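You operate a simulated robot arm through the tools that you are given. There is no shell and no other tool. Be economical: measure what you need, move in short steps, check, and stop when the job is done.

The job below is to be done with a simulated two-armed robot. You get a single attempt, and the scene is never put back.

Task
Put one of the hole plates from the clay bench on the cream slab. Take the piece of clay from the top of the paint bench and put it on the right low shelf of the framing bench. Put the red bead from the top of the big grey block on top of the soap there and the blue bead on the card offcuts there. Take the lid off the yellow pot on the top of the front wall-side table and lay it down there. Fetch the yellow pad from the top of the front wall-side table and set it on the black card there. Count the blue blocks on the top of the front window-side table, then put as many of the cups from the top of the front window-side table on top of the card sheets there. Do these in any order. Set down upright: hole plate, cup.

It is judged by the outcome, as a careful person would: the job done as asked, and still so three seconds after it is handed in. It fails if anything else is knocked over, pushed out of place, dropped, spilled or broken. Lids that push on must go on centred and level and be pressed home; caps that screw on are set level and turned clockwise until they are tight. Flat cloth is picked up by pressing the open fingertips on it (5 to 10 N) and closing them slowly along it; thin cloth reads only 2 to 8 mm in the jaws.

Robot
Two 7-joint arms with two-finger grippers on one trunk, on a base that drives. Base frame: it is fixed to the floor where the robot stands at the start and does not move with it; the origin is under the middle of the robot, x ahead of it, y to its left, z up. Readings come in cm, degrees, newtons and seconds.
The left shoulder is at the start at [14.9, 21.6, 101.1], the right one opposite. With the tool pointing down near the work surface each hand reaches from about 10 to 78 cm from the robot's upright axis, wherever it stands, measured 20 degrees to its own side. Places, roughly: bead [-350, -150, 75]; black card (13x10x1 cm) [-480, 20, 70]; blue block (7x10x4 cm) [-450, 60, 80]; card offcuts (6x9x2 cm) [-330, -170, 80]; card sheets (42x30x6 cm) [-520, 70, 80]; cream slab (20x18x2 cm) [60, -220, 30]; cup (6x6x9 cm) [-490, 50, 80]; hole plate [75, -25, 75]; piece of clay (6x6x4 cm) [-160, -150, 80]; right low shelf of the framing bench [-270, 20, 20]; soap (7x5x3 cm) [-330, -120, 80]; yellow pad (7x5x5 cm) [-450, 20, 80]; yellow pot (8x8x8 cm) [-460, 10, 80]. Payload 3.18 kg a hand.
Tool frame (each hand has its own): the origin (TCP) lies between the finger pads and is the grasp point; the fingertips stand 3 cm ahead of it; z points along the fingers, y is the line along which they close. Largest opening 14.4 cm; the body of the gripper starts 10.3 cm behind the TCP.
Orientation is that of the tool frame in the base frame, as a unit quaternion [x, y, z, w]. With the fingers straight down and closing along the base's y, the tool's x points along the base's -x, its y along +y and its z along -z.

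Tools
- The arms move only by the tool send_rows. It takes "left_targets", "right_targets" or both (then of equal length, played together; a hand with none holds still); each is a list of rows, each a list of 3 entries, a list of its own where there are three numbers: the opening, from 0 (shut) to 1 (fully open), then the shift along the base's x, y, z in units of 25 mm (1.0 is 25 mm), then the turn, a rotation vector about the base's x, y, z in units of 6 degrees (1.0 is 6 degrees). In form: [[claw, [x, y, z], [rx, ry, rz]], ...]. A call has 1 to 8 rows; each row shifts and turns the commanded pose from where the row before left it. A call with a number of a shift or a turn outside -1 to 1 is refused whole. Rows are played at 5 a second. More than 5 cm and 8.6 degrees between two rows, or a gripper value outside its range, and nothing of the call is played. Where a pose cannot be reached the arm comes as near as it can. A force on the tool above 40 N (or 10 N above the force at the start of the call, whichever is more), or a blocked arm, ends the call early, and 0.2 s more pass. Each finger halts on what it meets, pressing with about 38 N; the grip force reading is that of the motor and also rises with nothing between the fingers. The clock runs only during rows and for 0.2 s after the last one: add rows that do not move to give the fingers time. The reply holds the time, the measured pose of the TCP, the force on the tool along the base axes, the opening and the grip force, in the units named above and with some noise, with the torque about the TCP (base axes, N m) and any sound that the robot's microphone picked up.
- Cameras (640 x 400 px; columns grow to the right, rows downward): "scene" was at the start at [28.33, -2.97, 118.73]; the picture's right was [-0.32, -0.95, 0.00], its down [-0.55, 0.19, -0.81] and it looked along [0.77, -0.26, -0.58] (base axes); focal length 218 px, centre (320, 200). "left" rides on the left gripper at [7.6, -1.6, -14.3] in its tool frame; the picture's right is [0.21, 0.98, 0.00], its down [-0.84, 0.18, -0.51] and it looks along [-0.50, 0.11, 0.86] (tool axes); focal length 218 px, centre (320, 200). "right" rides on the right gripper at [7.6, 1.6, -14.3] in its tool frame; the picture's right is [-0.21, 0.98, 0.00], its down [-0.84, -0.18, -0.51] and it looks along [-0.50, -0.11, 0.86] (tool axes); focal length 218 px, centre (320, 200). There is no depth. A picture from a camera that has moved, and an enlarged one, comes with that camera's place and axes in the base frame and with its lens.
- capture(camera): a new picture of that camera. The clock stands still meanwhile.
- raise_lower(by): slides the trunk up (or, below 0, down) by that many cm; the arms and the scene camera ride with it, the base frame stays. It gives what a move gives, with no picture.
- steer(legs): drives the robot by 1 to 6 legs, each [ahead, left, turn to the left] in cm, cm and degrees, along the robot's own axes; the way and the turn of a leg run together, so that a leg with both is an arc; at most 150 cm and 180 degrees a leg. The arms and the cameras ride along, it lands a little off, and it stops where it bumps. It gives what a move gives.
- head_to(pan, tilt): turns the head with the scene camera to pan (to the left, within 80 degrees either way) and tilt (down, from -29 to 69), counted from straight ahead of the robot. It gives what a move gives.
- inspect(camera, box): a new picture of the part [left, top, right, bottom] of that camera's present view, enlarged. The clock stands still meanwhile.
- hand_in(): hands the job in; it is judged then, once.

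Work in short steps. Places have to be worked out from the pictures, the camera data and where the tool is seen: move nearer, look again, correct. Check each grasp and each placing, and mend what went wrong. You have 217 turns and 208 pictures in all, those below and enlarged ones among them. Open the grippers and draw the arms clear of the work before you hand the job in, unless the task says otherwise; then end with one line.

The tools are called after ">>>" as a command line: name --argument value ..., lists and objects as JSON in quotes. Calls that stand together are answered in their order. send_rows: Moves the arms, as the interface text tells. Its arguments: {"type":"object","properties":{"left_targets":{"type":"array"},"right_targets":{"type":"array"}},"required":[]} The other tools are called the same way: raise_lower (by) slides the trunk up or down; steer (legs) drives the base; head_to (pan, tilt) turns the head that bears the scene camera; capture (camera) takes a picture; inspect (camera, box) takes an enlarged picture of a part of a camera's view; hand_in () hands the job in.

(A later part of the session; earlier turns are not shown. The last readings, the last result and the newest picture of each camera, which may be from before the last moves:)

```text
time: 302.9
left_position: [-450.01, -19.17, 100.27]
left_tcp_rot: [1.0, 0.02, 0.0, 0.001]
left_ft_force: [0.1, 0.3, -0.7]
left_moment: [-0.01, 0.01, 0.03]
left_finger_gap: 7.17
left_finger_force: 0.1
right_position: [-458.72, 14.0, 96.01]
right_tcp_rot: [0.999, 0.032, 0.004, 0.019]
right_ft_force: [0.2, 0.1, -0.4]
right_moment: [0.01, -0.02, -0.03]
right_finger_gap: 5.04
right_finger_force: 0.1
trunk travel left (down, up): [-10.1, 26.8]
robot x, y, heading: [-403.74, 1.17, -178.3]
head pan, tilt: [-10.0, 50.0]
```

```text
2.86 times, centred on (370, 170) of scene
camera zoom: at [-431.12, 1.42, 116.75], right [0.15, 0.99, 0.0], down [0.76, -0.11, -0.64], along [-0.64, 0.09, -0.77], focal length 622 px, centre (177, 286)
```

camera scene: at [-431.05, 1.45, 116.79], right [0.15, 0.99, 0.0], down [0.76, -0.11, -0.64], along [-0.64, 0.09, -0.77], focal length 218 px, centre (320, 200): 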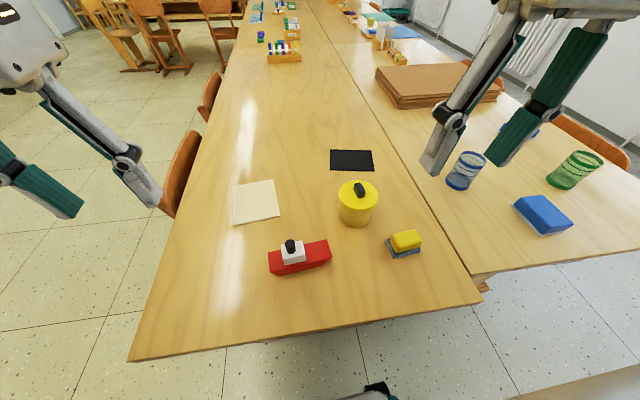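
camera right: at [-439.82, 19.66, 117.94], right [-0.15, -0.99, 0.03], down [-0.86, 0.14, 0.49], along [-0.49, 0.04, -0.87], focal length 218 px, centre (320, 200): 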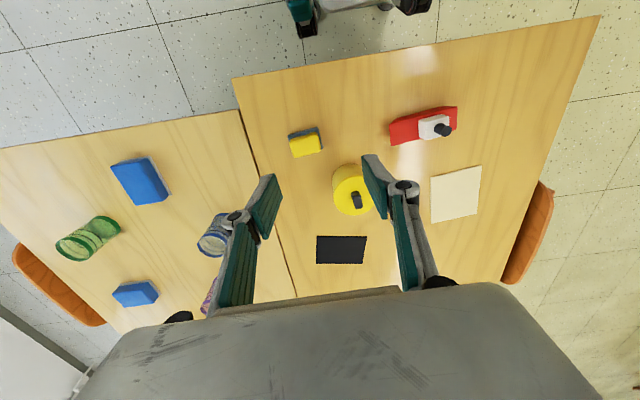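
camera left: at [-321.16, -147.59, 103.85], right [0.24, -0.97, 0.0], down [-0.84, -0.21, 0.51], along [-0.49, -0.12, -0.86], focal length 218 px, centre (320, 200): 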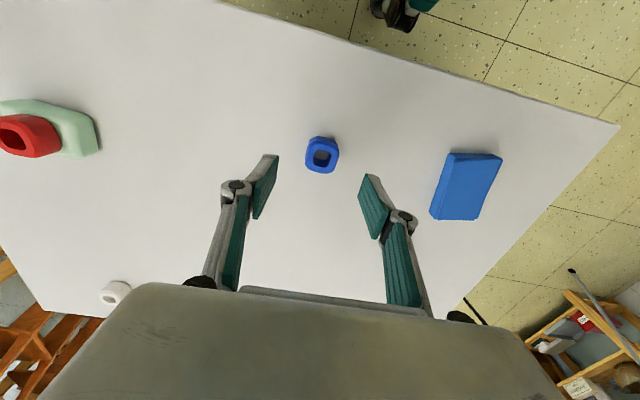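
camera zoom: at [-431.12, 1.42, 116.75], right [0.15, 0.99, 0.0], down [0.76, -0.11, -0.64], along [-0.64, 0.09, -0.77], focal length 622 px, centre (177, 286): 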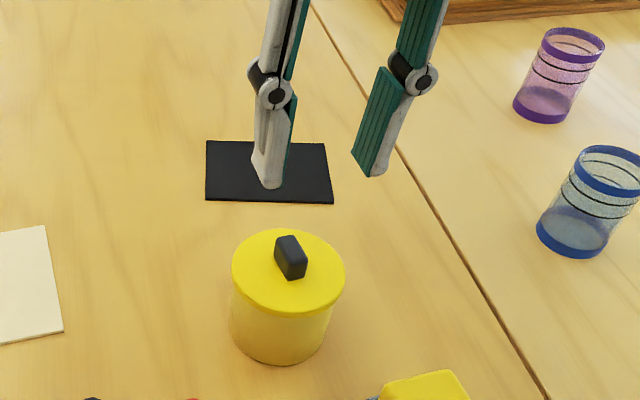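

Knob top now resolves to about [-460.8,14.1,84.5], lid top ≈82.3. I shift 2 cm forward and descend to TCP z≈86, then check.

>>> send_rows --right_targets '[[0.3, [-0.83, 0.05, 0], [0, 0, 0]], [0.3, [0, 0, -1], [0, 0, 0]], [0.3, [0, 0, -1], [0, 0, 0]], [0.3, [0, 0, -1], [0, 0, 0]], [0.3, [0, 0, -0.7], [0, 0, 0]], [0.3, [0, 0, 0], [0, 0, 0]]]'

>>> inspect --camera "right" --box '[240, 80, 400, 240]'

>>> inspect --camera "scene" --box '[310, 130, 410, 240]'

```text
time: 304.3
left_position: [-449.96, -19.13, 100.31]
left_tcp_rot: [1.0, 0.02, -0.001, 0.001]
left_ft_force: [0.7, -0.3, -0.3]
left_moment: [0.02, 0.02, 0.01]
left_finger_gap: 7.22
left_finger_force: 0.1
right_position: [-460.73, 14.24, 86.7]
right_tcp_rot: [0.999, 0.032, 0.005, 0.019]
right_ft_force: [0.1, -0.2, -0.3]
right_moment: [-0.01, 0.0, 0.01]
right_finger_gap: 4.28
right_finger_force: 0.1
trunk travel left (down, up): [-10.1, 26.8]
robot x, y, heading: [-403.63, 0.84, -178.7]
head pan, tilt: [-10.0, 50.0]
```

```text
2.50 times, centred on (320, 160) of right
camera zoom: at [-453.06, 13.7, 101.1], right [-0.15, -0.99, 0.03], down [-0.86, 0.14, 0.49], along [-0.49, 0.04, -0.87], focal length 546 px, centre (320, 300)
```

zoom: 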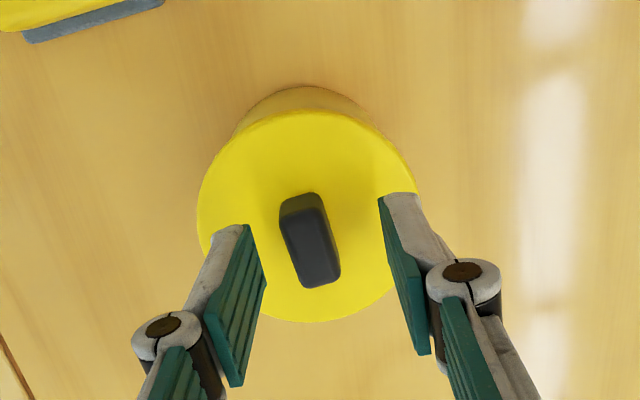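

```text
3.64 times, centred on (360, 185) of scene
camera zoom: at [-431.02, 1.44, 116.8], right [0.15, 0.99, 0.0], down [0.76, -0.11, -0.64], along [-0.64, 0.09, -0.77], focal length 792 px, centre (174, 254)
```

zoom: 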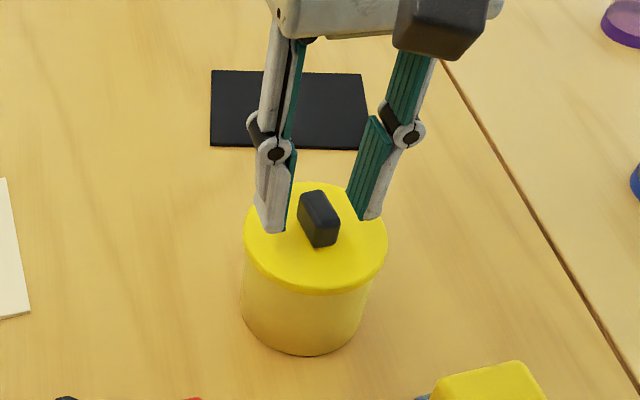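

The knob bar is turned ~5° relative to my jaws; I yaw +5°, go down 7 mm and close on it.

>>> send_rows --right_targets '[[0.3, [0.15, 0.06, 0], [0, 0, 0.8]], [0.3, [0, 0, -0.28], [0, 0, 0]], [0.22, [0, 0, 0], [0, 0, 0]], [0.16, [0, 0, 0], [0, 0, 0]], [0.1, [0, 0, 0], [0, 0, 0]], [0.05, [0, 0, 0], [0, 0, 0]], [0.03, [0, 0, 0], [0, 0, 0]]]'

>>> inspect --camera "right" --box '[240, 80, 400, 240]'

```text
time: 305.9
left_position: [-449.94, -19.01, 100.41]
left_tcp_rot: [1.0, 0.02, -0.001, 0.001]
left_ft_force: [-0.5, -0.2, 0.9]
left_moment: [-0.01, 0.0, 0.0]
left_finger_gap: 7.16
left_finger_force: 0.0
right_position: [-460.43, 14.3, 86.09]
right_tcp_rot: [0.997, 0.073, 0.005, 0.019]
right_ft_force: [0.4, 0.0, 0.9]
right_moment: [0.0, -0.02, 0.0]
right_finger_gap: 1.48
right_finger_force: 37.9
trunk travel left (down, up): [-10.1, 26.8]
robot x, y, heading: [-403.85, 1.0, -178.3]
head pan, tilt: [-10.0, 50.0]
heard: snap
```

```text
2.50 times, centred on (320, 160) of right
camera zoom: at [-452.76, 14.58, 100.44], right [-0.06, -1.0, 0.03], down [-0.87, 0.07, 0.49], along [-0.5, 0.0, -0.87], focal length 546 px, centre (320, 300)
```

zoom: 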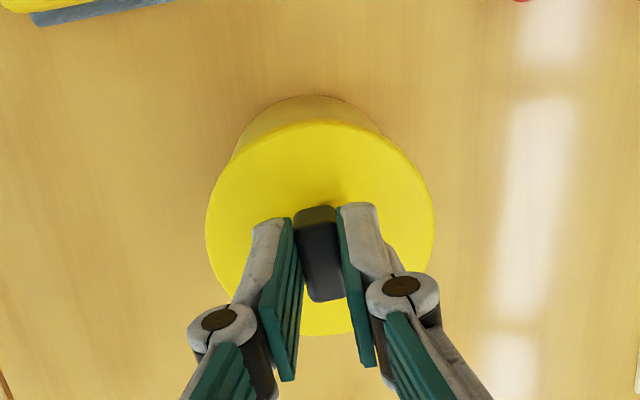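

Gripped at 1.48 cm; a "snap" was heard (lid perhaps letting go). I lift slowly and look.

>>> send_rows --right_targets '[[0.03, [0, 0, 0.2], [0, 0, 0]], [0.03, [0, 0, 0.3], [0, 0, 0]], [0.03, [0, 0, 0.5], [0, 0, 0]], [0.03, [0, 0, 0.5], [0, 0, 0]], [0.03, [0, 0, 0.5], [0, 0, 0]]]'

>>> inspect --camera "scene" --box '[300, 110, 420, 250]'

```text
time: 307.1
left_position: [-450.0, -19.06, 100.47]
left_tcp_rot: [1.0, 0.02, -0.001, 0.001]
left_ft_force: [-0.4, 0.7, 0.1]
left_moment: [0.0, -0.01, 0.02]
left_finger_gap: 7.19
left_finger_force: 0.1
right_position: [-460.28, 14.65, 91.17]
right_tcp_rot: [0.997, 0.074, 0.005, 0.018]
right_ft_force: [0.1, 0.0, -0.5]
right_moment: [0.02, -0.01, 0.0]
right_finger_gap: 1.49
right_finger_force: 37.9
trunk travel left (down, up): [-10.1, 26.8]
robot x, y, heading: [-403.75, 0.85, -178.6]
head pan, tilt: [-10.0, 50.0]
```

```text
2.86 times, centred on (360, 180) of scene
camera zoom: at [-431.02, 1.44, 116.8], right [0.15, 0.99, 0.0], down [0.76, -0.11, -0.64], along [-0.64, 0.09, -0.77], focal length 622 px, centre (206, 257)
```

zoom: 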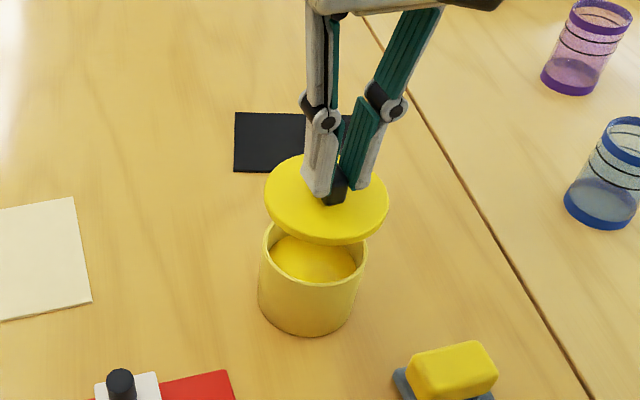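

The lid is off cleanly. I lay it on the free spot between the cream card and the black card, around [-475.5,3.5]; moving there now.

>>> send_rows --right_targets '[[0.03, [-0.87, -0.63, 0], [0, 0, 0]], [0.03, [-0.87, -0.63, 0], [0, 0, 0]], [0.03, [-0.87, -0.63, 0], [0, 0, 0]], [0.03, [-0.87, -0.63, 0], [0, 0, 0]], [0.03, [-0.87, -0.63, 0], [0, 0, 0]], [0.03, [-0.87, -0.63, -0.5], [0, 0, 0]], [0.03, [-0.87, -0.63, -0.5], [0, 0, 0]]]'

>>> capture --camera "right"

>>> inspect --camera "scene" --box '[220, 80, 420, 260]'

```text
time: 308.7
left_position: [-450.04, -19.15, 100.3]
left_tcp_rot: [1.0, 0.019, 0.0, 0.001]
left_ft_force: [-0.4, -0.6, -0.8]
left_moment: [0.01, -0.01, -0.04]
left_finger_gap: 7.19
left_finger_force: 0.1
right_position: [-475.68, 3.42, 88.38]
right_tcp_rot: [0.997, 0.074, 0.005, 0.018]
right_ft_force: [-0.4, -0.1, 0.2]
right_moment: [-0.01, -0.01, 0.0]
right_finger_gap: 1.46
right_finger_force: 38.3
trunk travel left (down, up): [-10.1, 26.8]
robot x, y, heading: [-403.68, 1.2, -178.6]
head pan, tilt: [-10.0, 50.0]
```

```text
81 pictures are left
camera right: at [-468.04, 3.58, 102.83], right [-0.06, -1.0, 0.03], down [-0.87, 0.07, 0.49], along [-0.5, 0.0, -0.87], focal length 218 px, centre (320, 200)
```

right: 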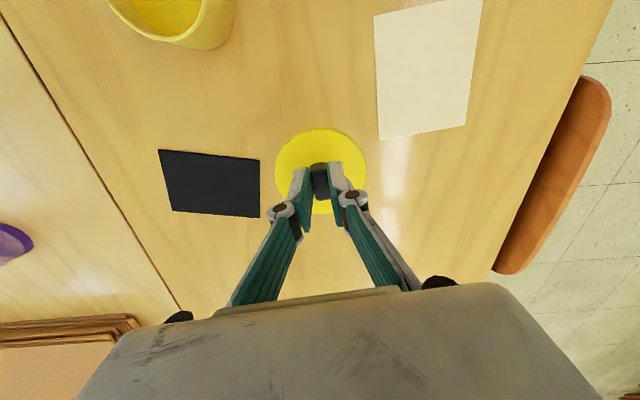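

```text
2.22 times, centred on (320, 170) of scene
camera zoom: at [-431.11, 1.39, 116.76], right [0.15, 0.99, 0.0], down [0.76, -0.11, -0.64], along [-0.64, 0.09, -0.77], focal length 484 px, centre (320, 267)
```

zoom: 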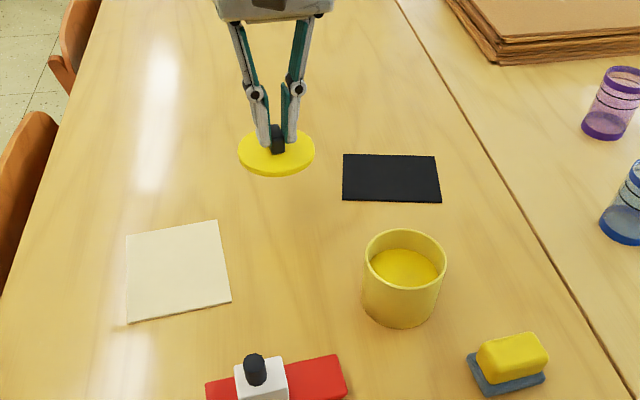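

The spot is free. I lower the lid 8 cm and then step down to contact.

>>> send_rows --right_targets '[[0.03, [0, 0, -1], [0, 0, 0]], [0.03, [0, 0, -1], [0, 0, 0]], [0.03, [0, 0, -0.8], [0, 0, 0]], [0.03, [0, 0, 0], [0, 0, 0]]]'

>>> send_rows --right_targets '[[0.03, [0, 0, -0.2], [0, 0, 0]], [0.03, [0, 0, 0], [0, 0, 0]]]'

>>> send_rows --right_targets '[[0.03, [0, 0, -0.2], [0, 0, 0]], [0.03, [0, 0, 0], [0, 0, 0]]]'

>>> inspect --camera "scene" --box '[250, 90, 390, 200]'

```text
time: 309.7
left_position: [-449.88, -19.1, 100.45]
left_tcp_rot: [1.0, 0.019, -0.001, 0.0]
left_ft_force: [0.7, -0.5, 0.3]
left_moment: [-0.02, -0.01, 0.03]
left_finger_gap: 7.18
left_finger_force: 0.0
right_position: [-475.69, 3.44, 81.41]
right_tcp_rot: [0.997, 0.074, 0.005, 0.018]
right_ft_force: [-0.9, -0.1, -0.3]
right_moment: [0.01, -0.03, 0.01]
right_finger_gap: 1.45
right_finger_force: 37.6
trunk travel left (down, up): [-10.1, 26.8]
robot x, y, heading: [-403.89, 1.24, -178.3]
head pan, tilt: [-10.0, 50.0]
```

```text
time: 310.3
left_position: [-449.89, -18.99, 100.34]
left_tcp_rot: [1.0, 0.02, -0.001, 0.001]
left_ft_force: [0.2, -0.3, 0.7]
left_moment: [0.0, 0.01, 0.0]
left_finger_gap: 7.18
left_finger_force: 0.0
right_position: [-475.63, 3.47, 80.96]
right_tcp_rot: [0.997, 0.074, 0.005, 0.018]
right_ft_force: [0.2, -0.9, -0.1]
right_moment: [-0.01, -0.01, -0.01]
right_finger_gap: 1.45
right_finger_force: 37.7
trunk travel left (down, up): [-10.1, 26.8]
robot x, y, heading: [-403.94, 0.77, -178.8]
head pan, tilt: [-10.0, 50.0]
```

```text
time: 310.9
left_position: [-449.94, -19.04, 100.38]
left_tcp_rot: [1.0, 0.02, 0.0, 0.001]
left_ft_force: [0.1, 0.6, 0.2]
left_moment: [-0.02, 0.03, -0.01]
left_finger_gap: 7.2
left_finger_force: 0.1
right_position: [-475.77, 3.51, 80.55]
right_tcp_rot: [0.997, 0.075, 0.005, 0.018]
right_ft_force: [-0.7, -0.7, -0.3]
right_moment: [0.0, 0.0, 0.0]
right_finger_gap: 1.51
right_finger_force: 38.5
trunk travel left (down, up): [-10.1, 26.8]
robot x, y, heading: [-404.27, 0.99, -178.5]
head pan, tilt: [-10.0, 50.0]
```

```text
3.64 times, centred on (320, 145) of scene
camera zoom: at [-431.04, 1.44, 116.79], right [0.15, 0.99, 0.0], down [0.76, -0.11, -0.64], along [-0.64, 0.09, -0.77], focal length 792 px, centre (320, 400)
```

zoom: 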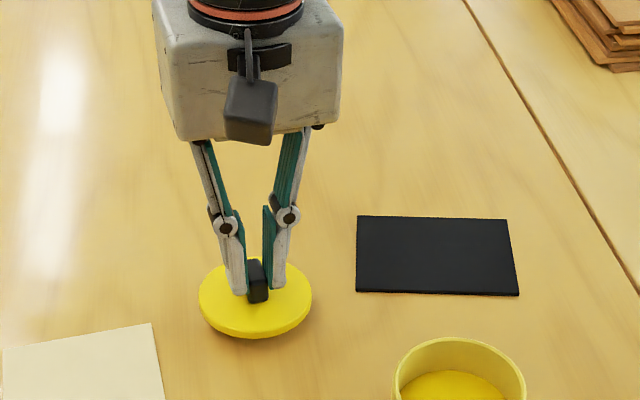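

Very near the table now; I keep stepping down.

>>> send_rows --right_targets '[[0.03, [0, 0, -0.2], [0, 0, 0]], [0.03, [0, 0, 0], [0, 0, 0]]]'

>>> send_rows --right_targets '[[0.03, [0, 0, -0.16], [0, 0, 0]], [0.03, [0, 0, 0], [0, 0, 0]]]'

>>> send_rows --right_targets '[[0.03, [0, 0, -0.14], [0, 0, 0]], [0.03, [0, 0, 0], [0, 0, 0]]]'

```text
time: 311.5
left_position: [-449.94, -18.98, 100.38]
left_tcp_rot: [1.0, 0.02, -0.001, 0.0]
left_ft_force: [0.0, -0.9, 0.4]
left_moment: [0.02, -0.05, -0.03]
left_finger_gap: 7.24
left_finger_force: 0.0
right_position: [-475.75, 3.49, 80.07]
right_tcp_rot: [0.997, 0.073, 0.005, 0.018]
right_ft_force: [-1.3, 0.0, -0.5]
right_moment: [0.01, 0.0, 0.02]
right_finger_gap: 1.47
right_finger_force: 38.1
trunk travel left (down, up): [-10.1, 26.8]
robot x, y, heading: [-403.64, 0.66, -178.5]
head pan, tilt: [-10.0, 50.0]
```

```text
time: 312.1
left_position: [-449.98, -19.04, 100.25]
left_tcp_rot: [1.0, 0.02, 0.0, 0.0]
left_ft_force: [0.4, -0.1, 0.3]
left_moment: [0.01, 0.02, 0.02]
left_finger_gap: 7.23
left_finger_force: 0.1
right_position: [-475.68, 3.46, 79.76]
right_tcp_rot: [0.997, 0.073, 0.005, 0.017]
right_ft_force: [0.4, -0.2, -0.9]
right_moment: [0.0, 0.01, 0.01]
right_finger_gap: 1.47
right_finger_force: 38.3
trunk travel left (down, up): [-10.1, 26.8]
robot x, y, heading: [-404.06, 1.02, -178.1]
head pan, tilt: [-10.0, 50.0]
```

```text
time: 312.7
left_position: [-449.95, -19.1, 100.23]
left_tcp_rot: [1.0, 0.02, -0.002, 0.001]
left_ft_force: [0.9, -0.2, -0.6]
left_moment: [-0.01, -0.03, 0.04]
left_finger_gap: 7.22
left_finger_force: 0.0
right_position: [-475.78, 3.27, 79.37]
right_tcp_rot: [0.997, 0.072, 0.005, 0.018]
right_ft_force: [-1.2, 0.2, 0.9]
right_moment: [0.04, -0.03, 0.01]
right_finger_gap: 1.48
right_finger_force: 37.9
trunk travel left (down, up): [-10.1, 26.8]
robot x, y, heading: [-403.92, 0.96, -178.2]
head pan, tilt: [-10.0, 50.0]
```

Still no contact at 79.4; three more small steps.

>>> send_rows --right_targets '[[0.03, [0, 0, -0.14], [0, 0, 0]], [0.03, [0, 0, 0], [0, 0, 0]]]'

>>> send_rows --right_targets '[[0.03, [0, 0, -0.14], [0, 0, 0]], [0.03, [0, 0, 0], [0, 0, 0]]]'

>>> send_rows --right_targets '[[0.03, [0, 0, -0.1], [0, 0, 0]], [0.03, [0, 0, 0], [0, 0, 0]]]'

>>> inspect --camera "scene" --box '[250, 90, 390, 200]'

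```text
time: 313.3
left_position: [-449.94, -19.08, 100.52]
left_tcp_rot: [1.0, 0.02, -0.001, 0.001]
left_ft_force: [-0.6, -0.1, -1.1]
left_moment: [0.03, -0.01, -0.01]
left_finger_gap: 7.2
left_finger_force: 0.0
right_position: [-475.77, 3.35, 79.35]
right_tcp_rot: [0.997, 0.074, 0.003, 0.018]
right_ft_force: [-0.6, -0.4, 12.7]
right_moment: [0.32, 0.05, 0.02]
right_finger_gap: 1.48
right_finger_force: 38.1
trunk travel left (down, up): [-10.1, 26.8]
robot x, y, heading: [-403.76, 0.94, -178.4]
head pan, tilt: [-10.0, 50.0]
```

```text
time: 313.9
left_position: [-449.68, -19.0, 100.76]
left_tcp_rot: [1.0, 0.02, -0.002, 0.001]
left_ft_force: [0.1, 0.4, -0.4]
left_moment: [0.01, 0.01, 0.02]
left_finger_gap: 7.21
left_finger_force: 0.1
right_position: [-475.6, 3.3, 79.29]
right_tcp_rot: [0.997, 0.073, 0.001, 0.019]
right_ft_force: [-0.9, 0.0, 26.7]
right_moment: [0.07, -0.1, -0.03]
right_finger_gap: 1.46
right_finger_force: 38.3
trunk travel left (down, up): [-10.1, 26.8]
robot x, y, heading: [-403.64, 0.97, -178.6]
head pan, tilt: [-10.0, 50.0]
```

```text
time: 314.6
left_position: [-449.76, -18.95, 100.36]
left_tcp_rot: [1.0, 0.02, 0.0, 0.001]
left_ft_force: [-1.4, 0.1, -0.3]
left_moment: [-0.01, -0.02, 0.01]
left_finger_gap: 7.19
left_finger_force: 0.1
right_position: [-475.69, 3.34, 79.19]
right_tcp_rot: [0.997, 0.071, 0.0, 0.021]
right_ft_force: [6.5, 2.2, 27.9]
right_moment: [0.19, -0.53, -0.09]
right_finger_gap: 1.48
right_finger_force: 37.7
trunk travel left (down, up): [-10.1, 26.8]
robot x, y, heading: [-403.7, 0.86, -178.4]
head pan, tilt: [-10.0, 50.0]
stopped in row 2 (right hand): the force on the tool passed its limit at 40 N (the readings are from after the stop); the commanded pose is now the measured one
```

```text
3.64 times, centred on (320, 145) of scene
camera zoom: at [-430.85, 1.51, 116.8], right [0.15, 0.99, 0.0], down [0.76, -0.11, -0.64], along [-0.64, 0.09, -0.76], focal length 792 px, centre (320, 400)
```

zoom: 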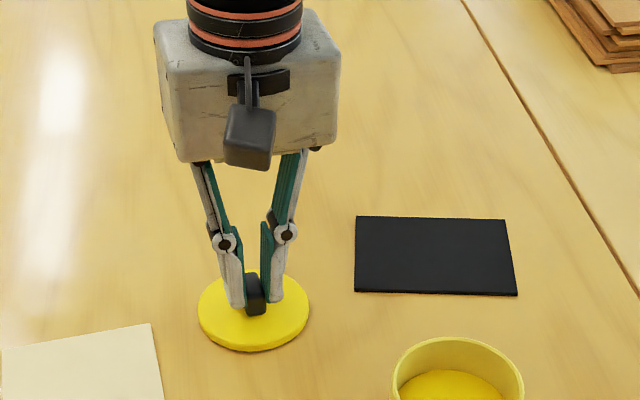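

The lid is down flat. I release, rise, and move towards above the pad.

>>> send_rows --right_targets '[[0.03, [0, 0, 0.15], [0, 0, 0]], [0.15, [0, 0, 0], [0, 0, 0]], [0.25, [0, 0, 0], [0, 0, 0]], [0.3, [0, 0, 0.5], [0, 0, 0]], [0.3, [0, 0, 1], [0, 0, 0]], [0.4, [0, 0, 1], [0, 0, 0]], [0.5, [0, 0, 1], [0, 0, 0]], [0.6, [0.5, 0.5, 1], [0, 0, 0]]]'

>>> send_rows --right_targets '[[0.7, [1, 1, 0.3], [0, 0, 0]], [0.7, [1, 1, 0.3], [0, 0, 0]], [0.7, [1, 1, 0], [0, 0, 0]], [0.7, [1, 1, 0], [0, 0, 0]], [0.7, [1, 1, 0], [0, 0, 0]], [0.7, [1, 1, 0], [0, 0, 0]], [0.7, [1, 0.8, 0], [0, 0, 0]], [0.7, [1, 0, 0], [0, 0, 0]]]'

>>> inspect --camera "scene" --box '[230, 100, 450, 280]'

>>> capture --camera "right"

```text
time: 316.4
left_position: [-449.78, -18.99, 100.51]
left_tcp_rot: [1.0, 0.02, -0.002, 0.001]
left_ft_force: [0.9, 0.5, 0.3]
left_moment: [0.01, -0.01, 0.0]
left_finger_gap: 7.2
left_finger_force: 0.0
right_position: [-474.5, 4.76, 90.83]
right_tcp_rot: [0.997, 0.073, 0.002, 0.018]
right_ft_force: [0.6, 0.2, 0.3]
right_moment: [-0.04, 0.02, 0.0]
right_finger_gap: 8.63
right_finger_force: 0.0
trunk travel left (down, up): [-10.1, 26.8]
robot x, y, heading: [-403.65, 1.11, -178.3]
head pan, tilt: [-10.0, 50.0]
```

```text
time: 318.1
left_position: [-450.0, -19.12, 100.41]
left_tcp_rot: [1.0, 0.019, -0.002, 0.001]
left_ft_force: [-0.1, 0.2, -0.5]
left_moment: [0.02, 0.0, 0.03]
left_finger_gap: 7.23
left_finger_force: 0.1
right_position: [-454.54, 21.75, 92.09]
right_tcp_rot: [0.997, 0.073, 0.002, 0.02]
right_ft_force: [-0.2, 0.7, 1.0]
right_moment: [0.0, 0.04, -0.02]
right_finger_gap: 10.09
right_finger_force: 0.2
trunk travel left (down, up): [-10.1, 26.8]
robot x, y, heading: [-404.06, 0.83, -178.4]
head pan, tilt: [-10.0, 50.0]
```

```text
2.22 times, centred on (340, 190) of scene
camera zoom: at [-431.03, 1.43, 116.8], right [0.15, 0.99, 0.0], down [0.76, -0.11, -0.64], along [-0.64, 0.09, -0.77], focal length 484 px, centre (276, 222)
```

zoom: 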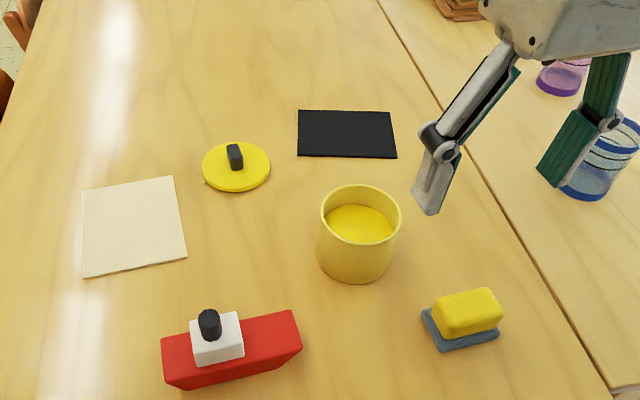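

```text
76 pictures are left
camera right: at [-446.8, 22.0, 106.5], right [-0.06, -1.0, 0.04], down [-0.86, 0.07, 0.5], along [-0.5, 0.0, -0.87], focal length 218 px, centre (320, 200)
```

right: 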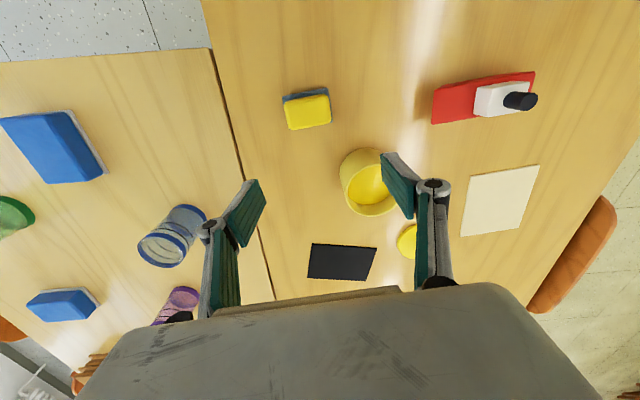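

Lid lies flat beside the black card. Pad centre ≈[-450.8,22.3], yellow top z≈77.5, jaw yaw matches. I descend around it to TCP z≈79.

>>> send_rows --right_targets '[[0.65, [0.75, 0.1, 0], [0, 0, 0.15]], [0.65, [0.75, 0.1, -0.6], [0, 0, 0.15]], [0.65, [0, 0, -1], [0, 0, 0]], [0.65, [0, 0, -1], [0, 0, 0]], [0.65, [0, 0, -1], [0, 0, 0]], [0.65, [0, 0, -0.8], [0, 0, 0]], [0.65, [0, 0, 0], [0, 0, 0]]]'

>>> inspect --camera "right" --box '[220, 80, 420, 260]'

>>> inspect --camera "scene" --box '[340, 180, 480, 290]'

```text
time: 319.8
left_position: [-449.91, -19.15, 100.31]
left_tcp_rot: [1.0, 0.02, -0.001, 0.0]
left_ft_force: [0.6, 0.3, 0.3]
left_moment: [-0.03, 0.01, 0.04]
left_finger_gap: 7.21
left_finger_force: 0.1
right_position: [-450.84, 21.83, 81.25]
right_tcp_rot: [0.996, 0.089, 0.002, 0.019]
right_ft_force: [0.0, -0.2, -0.4]
right_moment: [-0.04, -0.02, 0.03]
right_finger_gap: 9.33
right_finger_force: 0.0
trunk travel left (down, up): [-10.1, 26.8]
robot x, y, heading: [-403.91, 0.98, -178.4]
head pan, tilt: [-10.0, 50.0]
```

```text
2.22 times, centred on (320, 170) of right
camera zoom: at [-443.06, 22.3, 95.53], right [-0.03, -1.0, 0.04], down [-0.86, 0.05, 0.5], along [-0.5, -0.02, -0.87], focal length 485 px, centre (320, 267)
```

zoom: 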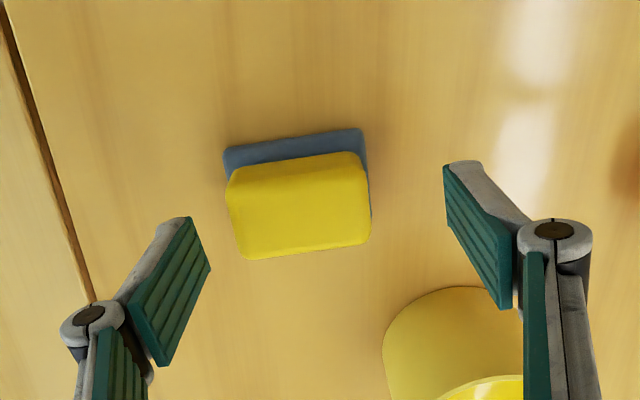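

```text
3.64 times, centred on (410, 235) of scene
camera zoom: at [-431.03, 1.44, 116.8], right [0.15, 0.99, 0.0], down [0.76, -0.11, -0.64], along [-0.64, 0.09, -0.77], focal length 792 px, centre (-7, 73)
```

zoom: 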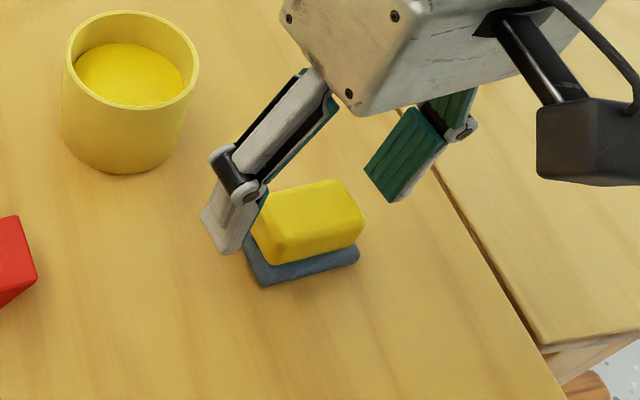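

Alignment good; I shift 6 mm in +y, go down to z≈79 and close.

>>> send_rows --right_targets '[[0.65, [0, 0.26, -0.4], [0, 0, 0]], [0.65, [0, 0, -0.5], [0, 0, 0]], [0.55, [0, 0, 0], [0, 0, 0]], [0.47, [0, 0, 0], [0, 0, 0]], [0.4, [0, 0, 0], [0, 0, 0]], [0.33, [0, 0, 0], [0, 0, 0]], [0.28, [0, 0, 0], [0, 0, 0]], [0.28, [0, 0, 0], [0, 0, 0]]]'

>>> inspect --camera "right" --box '[220, 80, 420, 260]'

```text
time: 321.6
left_position: [-449.91, -19.04, 100.42]
left_tcp_rot: [1.0, 0.02, -0.001, 0.0]
left_ft_force: [-0.8, 0.8, 0.0]
left_moment: [0.02, 0.05, 0.0]
left_finger_gap: 7.2
left_finger_force: 0.1
right_position: [-450.72, 22.67, 78.82]
right_tcp_rot: [0.996, 0.088, 0.003, 0.019]
right_ft_force: [0.8, -0.4, 1.0]
right_moment: [0.08, -0.05, -0.01]
right_finger_gap: 5.66
right_finger_force: 37.9
trunk travel left (down, up): [-10.1, 26.8]
robot x, y, heading: [-404.01, 1.05, -178.4]
head pan, tilt: [-10.0, 50.0]
```

```text
2.22 times, centred on (320, 170) of right
camera zoom: at [-443.03, 23.07, 93.2], right [-0.03, -1.0, 0.04], down [-0.87, 0.05, 0.5], along [-0.5, -0.02, -0.87], focal length 485 px, centre (320, 267)
```

zoom: 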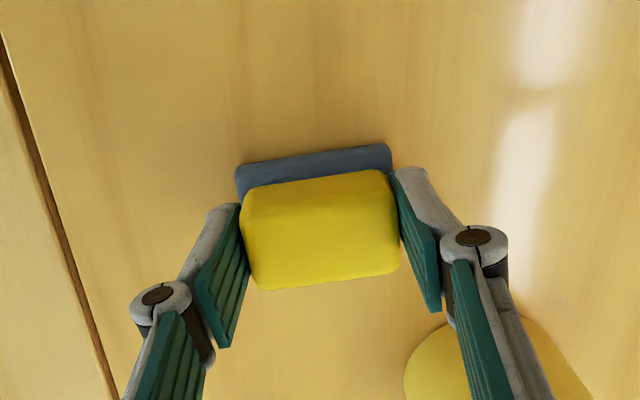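

Pad gripped. I lift it, drive 4 cm closer, and carry it toward the black card.

>>> send_rows --right_targets '[[0.28, [0, 0, 0.6], [0, 0, 0]], [0.28, [0, 0, 1], [0, 0, 0]], [0.28, [0, 0, 1], [0, 0, 0]], [0.28, [0, 0, 1], [0, 0, 0]], [0.28, [0, 0, 1], [0, 0, 0]]]'

>>> steer --legs '[[4, 0, 0]]'

>>> send_rows --right_targets '[[0.28, [-1, -0.1, 0], [0, 0, 0]], [0.28, [-1, -0.2, 0], [0, 0, 0]], [0.28, [-1, -0.2, 0], [0, 0, 0]], [0.28, [-1, -0.2, 0], [0, 0, 0]], [0.28, [-1, -0.2, 0], [0, 0, 0]], [0.28, [-1, -0.2, 0], [0, 0, 0]], [0.28, [-1, -0.2, 0], [0, 0, 0]], [0.28, [-1, -0.2, 0], [0, 0, 0]]]'

>>> capture --camera "right"

>>> inspect --camera "scene" --box '[260, 80, 440, 240]'

```text
time: 322.8
left_position: [-449.95, -19.08, 100.47]
left_tcp_rot: [1.0, 0.02, 0.0, 0.0]
left_ft_force: [-0.2, -0.7, 0.6]
left_moment: [0.0, 0.04, 0.0]
left_finger_gap: 7.18
left_finger_force: 0.2
right_position: [-450.47, 22.76, 90.09]
right_tcp_rot: [0.996, 0.089, 0.001, 0.019]
right_ft_force: [-0.2, 0.1, -0.9]
right_moment: [0.01, 0.01, 0.04]
right_finger_gap: 5.64
right_finger_force: 38.3
trunk travel left (down, up): [-10.1, 26.8]
robot x, y, heading: [-403.64, 1.04, -178.5]
head pan, tilt: [-10.0, 50.0]
```

```text
time: 323.6
left_position: [-454.02, -19.22, 100.33]
left_tcp_rot: [1.0, 0.022, 0.0, 0.001]
left_ft_force: [-0.5, 0.8, -0.6]
left_moment: [0.03, -0.06, 0.03]
left_finger_gap: 7.2
left_finger_force: 0.0
right_position: [-454.57, 22.74, 90.11]
right_tcp_rot: [0.996, 0.089, 0.003, 0.019]
right_ft_force: [-0.4, 0.5, -0.4]
right_moment: [-0.02, -0.06, 0.02]
right_finger_gap: 5.6
right_finger_force: 37.9
trunk travel left (down, up): [-10.1, 26.8]
robot x, y, heading: [-408.08, 0.63, -178.6]
head pan, tilt: [-10.0, 50.0]
```

```text
time: 325.4
left_position: [-453.93, -19.13, 100.39]
left_tcp_rot: [1.0, 0.021, 0.0, 0.001]
left_ft_force: [-0.5, -0.6, -0.3]
left_moment: [-0.01, 0.0, -0.02]
left_finger_gap: 7.18
left_finger_force: 0.0
right_position: [-474.7, 18.95, 89.91]
right_tcp_rot: [0.996, 0.09, 0.003, 0.02]
right_ft_force: [-0.2, 0.4, -0.8]
right_moment: [0.01, 0.0, -0.04]
right_finger_gap: 5.58
right_finger_force: 37.8
trunk travel left (down, up): [-10.1, 26.8]
robot x, y, heading: [-408.11, 0.86, -178.5]
head pan, tilt: [-10.0, 50.0]
```

```text
72 pictures are left
camera right: at [-467.03, 19.47, 104.24], right [-0.03, -1.0, 0.04], down [-0.87, 0.05, 0.5], along [-0.5, -0.02, -0.87], focal length 218 px, centre (320, 200)
```

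right: 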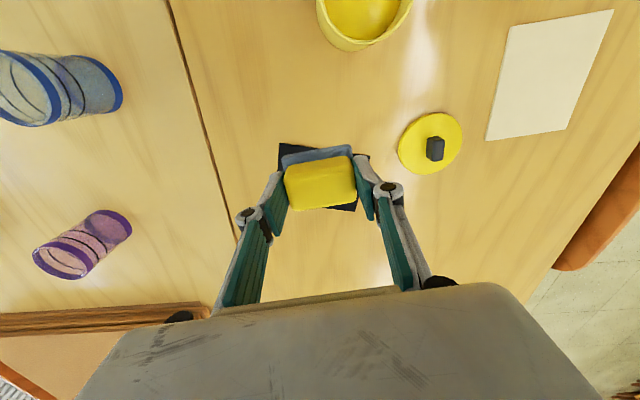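

```text
2.50 times, centred on (350, 160) of scene
camera zoom: at [-435.07, 1.26, 116.78], right [0.15, 0.99, 0.0], down [0.76, -0.11, -0.64], along [-0.64, 0.09, -0.77], focal length 545 px, centre (245, 300)
```

zoom: 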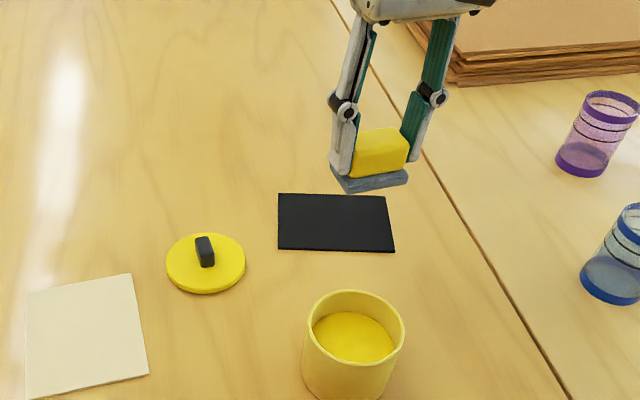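

Black card centre ≈[-480,18.5]. I move 5.3 cm further and descend towards z≈81.

>>> send_rows --right_targets '[[0.28, [-1, -0.08, 0], [0, 0, 0]], [0.28, [-1, -0.08, 0], [0, 0, 0]], [0.28, [-0.1, 0, -0.8], [0, 0, 0]], [0.28, [0, 0, -1], [0, 0, 0]], [0.28, [0, 0, -1], [0, 0, 0]], [0.28, [0, 0, -0.7], [0, 0, 0]], [0.28, [0, 0, 0], [0, 0, 0]]]'

>>> inspect --camera "right" --box '[220, 80, 420, 260]'

>>> inspect --camera "scene" --box '[300, 100, 420, 200]'

```text
time: 327.0
left_position: [-453.78, -19.18, 100.41]
left_tcp_rot: [1.0, 0.022, 0.0, 0.001]
left_ft_force: [-0.8, 0.3, 0.5]
left_moment: [-0.01, 0.01, -0.01]
left_finger_gap: 7.2
left_finger_force: 0.1
right_position: [-477.32, 18.6, 81.27]
right_tcp_rot: [0.996, 0.09, 0.001, 0.019]
right_ft_force: [-0.6, 0.2, -1.3]
right_moment: [-0.03, 0.01, 0.01]
right_finger_gap: 5.53
right_finger_force: 37.8
right hand out of reach, approached as far as the arm can: row 2
trunk travel left (down, up): [-10.1, 26.8]
robot x, y, heading: [-408.25, 0.61, -178.3]
head pan, tilt: [-10.0, 50.0]
```

```text
2.22 times, centred on (320, 170) of right
camera zoom: at [-469.62, 19.06, 95.53], right [-0.03, -1.0, 0.04], down [-0.86, 0.05, 0.5], along [-0.5, -0.02, -0.87], focal length 485 px, centre (320, 267)
```

zoom: 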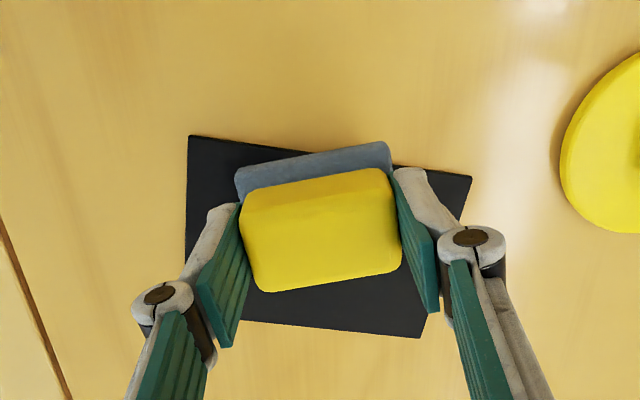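

```text
4.00 times, centred on (360, 150) of scene
camera zoom: at [-435.03, 1.29, 116.8], right [0.15, 0.99, 0.0], down [0.76, -0.11, -0.64], along [-0.64, 0.09, -0.77], focal length 871 px, centre (160, 400)
```

zoom: 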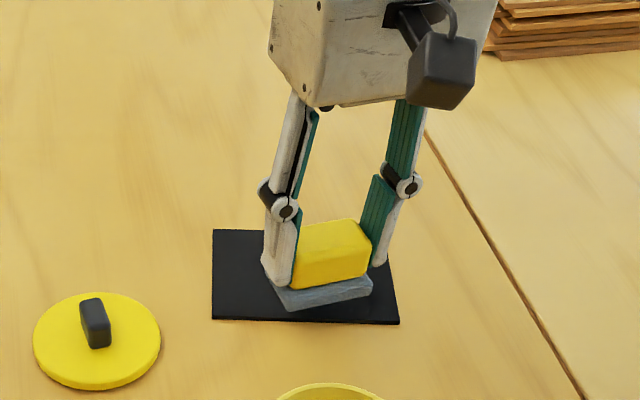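

The pad needs ~2.5 cm more toward the card centre; at this lower height there's more reach, so I push forward 2.5 cm.

>>> send_rows --right_targets '[[0.28, [-0.6, 0, 0], [0, 0, 0]], [0.28, [-0.5, 0, 0], [0, 0, 0]], [0.28, [0, 0, -0.2], [0, 0, 0]], [0.28, [0, 0, 0], [0, 0, 0]]]'

>>> send_rows --right_targets '[[0.28, [0, 0, -0.16], [0, 0, 0]], [0.28, [0, 0, 0], [0, 0, 0]]]'

>>> inspect --camera "scene" --box '[300, 100, 420, 200]'

```text
time: 328.0
left_position: [-453.94, -19.29, 100.49]
left_tcp_rot: [1.0, 0.021, -0.001, 0.001]
left_ft_force: [-0.4, 0.4, 0.0]
left_moment: [-0.01, 0.0, -0.04]
left_finger_gap: 7.18
left_finger_force: 0.1
right_position: [-480.01, 18.7, 80.78]
right_tcp_rot: [0.996, 0.089, 0.003, 0.019]
right_ft_force: [-0.3, 0.0, -0.4]
right_moment: [0.0, -0.04, -0.01]
right_finger_gap: 5.5
right_finger_force: 37.8
trunk travel left (down, up): [-10.1, 26.8]
robot x, y, heading: [-407.77, 0.67, -178.6]
head pan, tilt: [-10.0, 50.0]
```

```text
time: 328.6
left_position: [-453.93, -19.19, 100.4]
left_tcp_rot: [1.0, 0.02, -0.001, 0.001]
left_ft_force: [0.2, 1.2, 0.2]
left_moment: [-0.01, -0.04, 0.03]
left_finger_gap: 7.2
left_finger_force: 0.1
right_position: [-480.08, 18.55, 80.26]
right_tcp_rot: [0.996, 0.09, 0.003, 0.019]
right_ft_force: [-0.7, 0.0, 0.1]
right_moment: [0.03, -0.01, 0.01]
right_finger_gap: 5.53
right_finger_force: 38.3
trunk travel left (down, up): [-10.1, 26.8]
robot x, y, heading: [-407.82, 0.99, -178.5]
head pan, tilt: [-10.0, 50.0]
```

```text
4.00 times, centred on (360, 150) of scene
camera zoom: at [-435.04, 1.29, 116.79], right [0.15, 0.99, 0.0], down [0.76, -0.11, -0.64], along [-0.64, 0.09, -0.77], focal length 871 px, centre (160, 400)
```

zoom: 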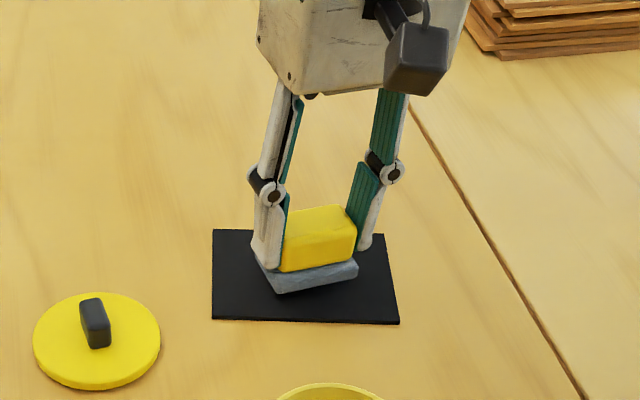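

Now well centred on the card. I step down to contact.

>>> send_rows --right_targets '[[0.28, [0, 0, -0.16], [0, 0, 0]], [0.28, [0, 0, 0], [0, 0, 0]]]'

>>> send_rows --right_targets '[[0.28, [0, 0, -0.14], [0, 0, 0]], [0.28, [0, 0, 0], [0, 0, 0]]]'

```text
time: 329.2
left_position: [-454.07, -19.23, 100.45]
left_tcp_rot: [1.0, 0.021, -0.001, 0.001]
left_ft_force: [0.3, -1.1, 0.4]
left_moment: [-0.01, 0.01, 0.04]
left_finger_gap: 7.22
left_finger_force: 0.0
right_position: [-479.87, 18.64, 79.93]
right_tcp_rot: [0.996, 0.09, 0.003, 0.019]
right_ft_force: [-0.1, -0.9, -0.5]
right_moment: [-0.02, 0.0, 0.0]
right_finger_gap: 5.49
right_finger_force: 37.8
trunk travel left (down, up): [-10.1, 26.8]
robot x, y, heading: [-408.06, 1.05, -178.5]
head pan, tilt: [-10.0, 50.0]
```

```text
time: 329.8
left_position: [-453.89, -19.3, 100.39]
left_tcp_rot: [1.0, 0.021, -0.001, 0.001]
left_ft_force: [-0.2, -1.0, 0.0]
left_moment: [0.01, 0.0, -0.01]
left_finger_gap: 7.23
left_finger_force: 0.1
right_position: [-480.18, 18.67, 79.53]
right_tcp_rot: [0.996, 0.09, 0.003, 0.019]
right_ft_force: [-1.2, 0.3, -0.7]
right_moment: [0.0, 0.01, 0.03]
right_finger_gap: 5.54
right_finger_force: 37.9
trunk travel left (down, up): [-10.1, 26.8]
robot x, y, heading: [-407.89, 1.06, -178.5]
head pan, tilt: [-10.0, 50.0]
```

>>> send_rows --right_targets '[[0.28, [0, 0, -0.12], [0, 0, 0]], [0.28, [0, 0, 0], [0, 0, 0]]]'

>>> send_rows --right_targets '[[0.28, [0, 0, -0.1], [0, 0, 0]], [0.28, [0, 0, 0], [0, 0, 0]]]'

```text
time: 330.4
left_position: [-453.9, -19.29, 100.32]
left_tcp_rot: [1.0, 0.021, -0.001, 0.001]
left_ft_force: [0.0, 0.2, -0.2]
left_moment: [0.0, -0.01, -0.01]
left_finger_gap: 7.23
left_finger_force: 0.1
right_position: [-480.15, 18.7, 79.4]
right_tcp_rot: [0.996, 0.09, 0.001, 0.018]
right_ft_force: [0.5, 0.8, 1.7]
right_moment: [0.11, -0.02, 0.0]
right_finger_gap: 5.51
right_finger_force: 38.3
trunk travel left (down, up): [-10.1, 26.8]
robot x, y, heading: [-408.38, 0.86, -178.2]
head pan, tilt: [-10.0, 50.0]
```

```text
time: 331.0
left_position: [-453.8, -19.26, 100.44]
left_tcp_rot: [1.0, 0.021, -0.001, 0.001]
left_ft_force: [-0.3, 0.3, -0.7]
left_moment: [-0.01, 0.01, -0.02]
left_finger_gap: 7.18
left_finger_force: 0.1
right_position: [-480.17, 18.62, 79.24]
right_tcp_rot: [0.996, 0.089, 0.0, 0.019]
right_ft_force: [2.1, 1.5, 11.5]
right_moment: [0.42, 0.01, -0.03]
right_finger_gap: 5.48
right_finger_force: 37.8
trunk travel left (down, up): [-10.1, 26.8]
robot x, y, heading: [-408.12, 0.97, -178.5]
head pan, tilt: [-10.0, 50.0]
```

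Contact (11 N). I open gently, rise and check.

>>> send_rows --right_targets '[[0.4, [0, 0, 0], [0, 0, 0]], [0.48, [0, 0, 0], [0, 0, 0]], [0.55, [0, 0, 0], [0, 0, 0]], [0.55, [0, 0, 0.6], [0, 0, 0]], [0.55, [0, 0, 1], [0, 0, 0]], [0.55, [0, 0, 1], [0, 0, 0]], [0.55, [0.5, 0, 1], [0, 0, 0]], [0.55, [1, 0, 1], [0, 0, 0]]]'

>>> send_rows --right_targets '[[0.5, [1, 0, 1], [0, 0, 0]], [0.5, [1, 0, 1], [0, 0, 0]], [0.5, [1, 0, 0], [0, 0, 0]], [0.5, [1, 0, 0], [0, 0, 0]], [0.5, [1, 0, 0], [0, 0, 0]], [0.5, [1, 0, 0], [0, 0, 0]]]'

>>> inspect --camera "scene" --box '[230, 100, 430, 260]'

```text
time: 332.8
left_position: [-453.92, -19.17, 100.48]
left_tcp_rot: [1.0, 0.02, -0.002, 0.001]
left_ft_force: [0.4, 0.9, -0.4]
left_moment: [-0.04, 0.01, -0.01]
left_finger_gap: 7.22
left_finger_force: 0.0
right_position: [-476.23, 18.87, 89.39]
right_tcp_rot: [0.996, 0.09, 0.001, 0.019]
right_ft_force: [-0.4, 0.5, -0.1]
right_moment: [-0.02, 0.01, 0.02]
right_finger_gap: 7.94
right_finger_force: 0.0
right hand out of reach, approached as far as the arm can: row 6
trunk travel left (down, up): [-10.1, 26.8]
robot x, y, heading: [-407.81, 0.58, -178.4]
head pan, tilt: [-10.0, 50.0]
```

```text
time: 334.2
left_position: [-453.78, -19.26, 100.31]
left_tcp_rot: [1.0, 0.02, -0.001, 0.001]
left_ft_force: [-1.0, -0.5, -0.8]
left_moment: [-0.01, 0.01, -0.02]
left_finger_gap: 7.22
left_finger_force: 0.1
right_position: [-461.26, 18.49, 94.21]
right_tcp_rot: [0.996, 0.09, 0.001, 0.019]
right_ft_force: [-0.1, 0.8, 0.6]
right_moment: [0.01, -0.01, 0.0]
right_finger_gap: 7.19
right_finger_force: 0.1
trunk travel left (down, up): [-10.1, 26.8]
robot x, y, heading: [-407.82, 1.06, -178.4]
head pan, tilt: [-10.0, 50.0]
```

```text
2.50 times, centred on (330, 180) of scene
camera zoom: at [-435.01, 1.3, 116.8], right [0.15, 0.99, 0.0], down [0.76, -0.11, -0.64], along [-0.64, 0.09, -0.77], focal length 545 px, centre (295, 250)
```

zoom: 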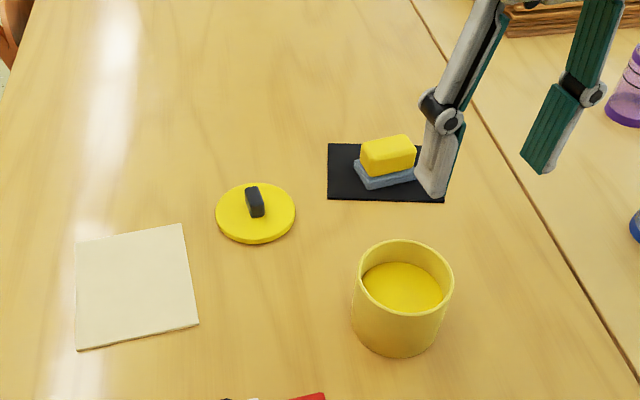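

Pad rests on the black card and the lid lies flat. Now the window-side table: I back 6 cm, strafe right 45 cm and take a clear look.

>>> steer --legs '[[-6, 0, 0], [0, -45, 0]]'

>>> head_to --pan 0 --tilt 40

>>> capture --camera "scene"

>>> capture --camera "right"

```text
time: 339.3
left_position: [-449.22, 27.11, 100.43]
left_tcp_rot: [1.0, 0.012, 0.0, 0.001]
left_ft_force: [-0.2, 0.1, 0.4]
left_moment: [-0.02, 0.02, -0.04]
left_finger_gap: 7.21
left_finger_force: 0.0
right_position: [-455.84, 64.84, 94.24]
right_tcp_rot: [0.997, 0.08, 0.002, 0.02]
right_ft_force: [0.0, -0.3, 0.0]
right_moment: [-0.01, -0.04, -0.02]
right_finger_gap: 7.2
right_finger_force: 0.0
trunk travel left (down, up): [-10.1, 26.8]
robot x, y, heading: [-403.09, 46.01, -179.6]
head pan, tilt: [-10.0, 50.0]
```

```text
time: 340.0
left_position: [-449.2, 26.99, 100.41]
left_tcp_rot: [1.0, 0.011, 0.0, 0.001]
left_ft_force: [-0.1, -0.1, 0.4]
left_moment: [0.01, -0.04, 0.02]
left_finger_gap: 7.2
left_finger_force: 0.0
right_position: [-455.93, 64.76, 94.19]
right_tcp_rot: [0.997, 0.08, 0.002, 0.02]
right_ft_force: [0.6, 0.2, -0.9]
right_moment: [-0.02, 0.02, -0.01]
right_finger_gap: 7.18
right_finger_force: 0.1
trunk travel left (down, up): [-10.1, 26.8]
robot x, y, heading: [-402.92, 46.14, -179.5]
head pan, tilt: [0.0, 40.0]
```

```text
66 pictures are left
camera scene: at [-430.95, 45.77, 118.2], right [-0.01, 1.0, 0.0], down [0.64, 0.01, -0.77], along [-0.77, -0.01, -0.64], focal length 218 px, centre (320, 200)
```

scene: 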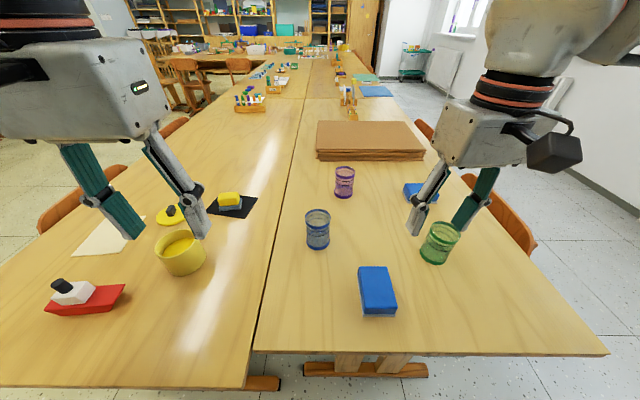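

```text
65 pictures are left
camera right: at [-448.23, 65.13, 108.52], right [-0.05, -1.0, 0.04], down [-0.86, 0.06, 0.5], along [-0.5, -0.01, -0.87], focal length 218 px, centre (320, 200)
```

right: 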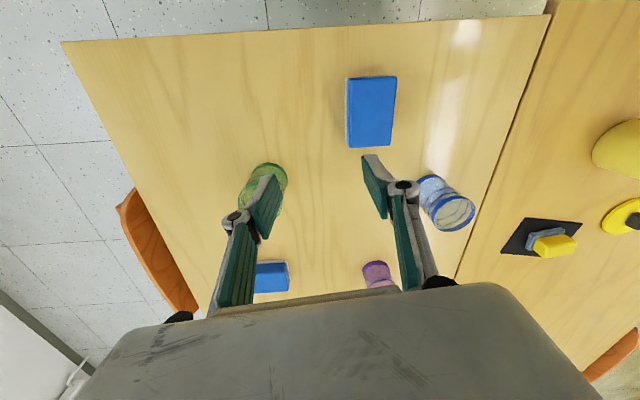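

Two blue blocks are evident; I enlarge the far part of this table to make sure there isn't a third.

>>> inspect --camera "scene" --box '[300, 60, 460, 160]'

>>> inspect --camera "scene" --box '[290, 110, 490, 320]'

```text
4.00 times, centred on (380, 110) of scene
camera zoom: at [-430.95, 45.77, 118.2], right [-0.01, 1.0, 0.0], down [0.64, 0.01, -0.77], along [-0.77, -0.01, -0.64], focal length 871 px, centre (80, 560)
```

zoom: 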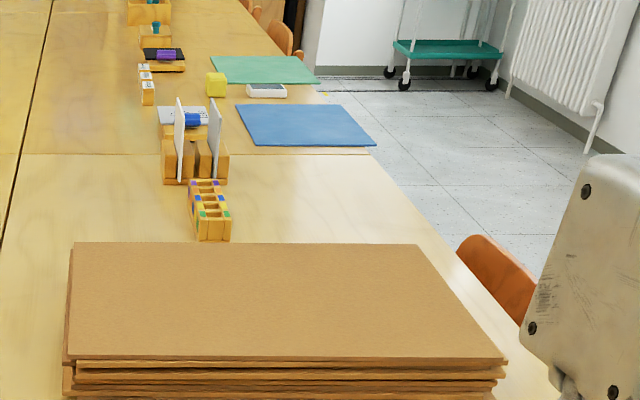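

```text
1.90 times, centred on (390, 215) of scene
camera zoom: at [-430.95, 45.77, 118.2], right [-0.01, 1.0, 0.0], down [0.64, 0.01, -0.77], along [-0.77, -0.01, -0.64], focal length 415 px, centre (187, 171)
```

zoom: 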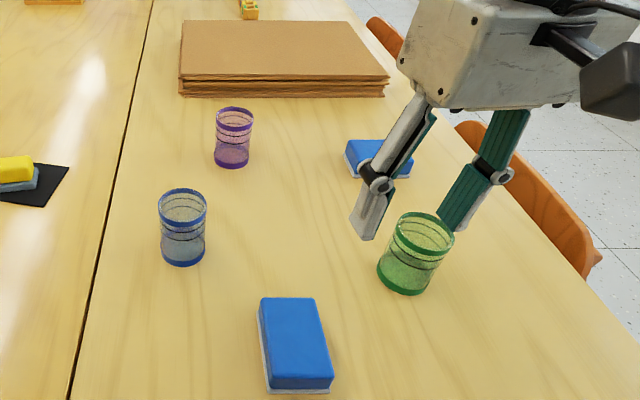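

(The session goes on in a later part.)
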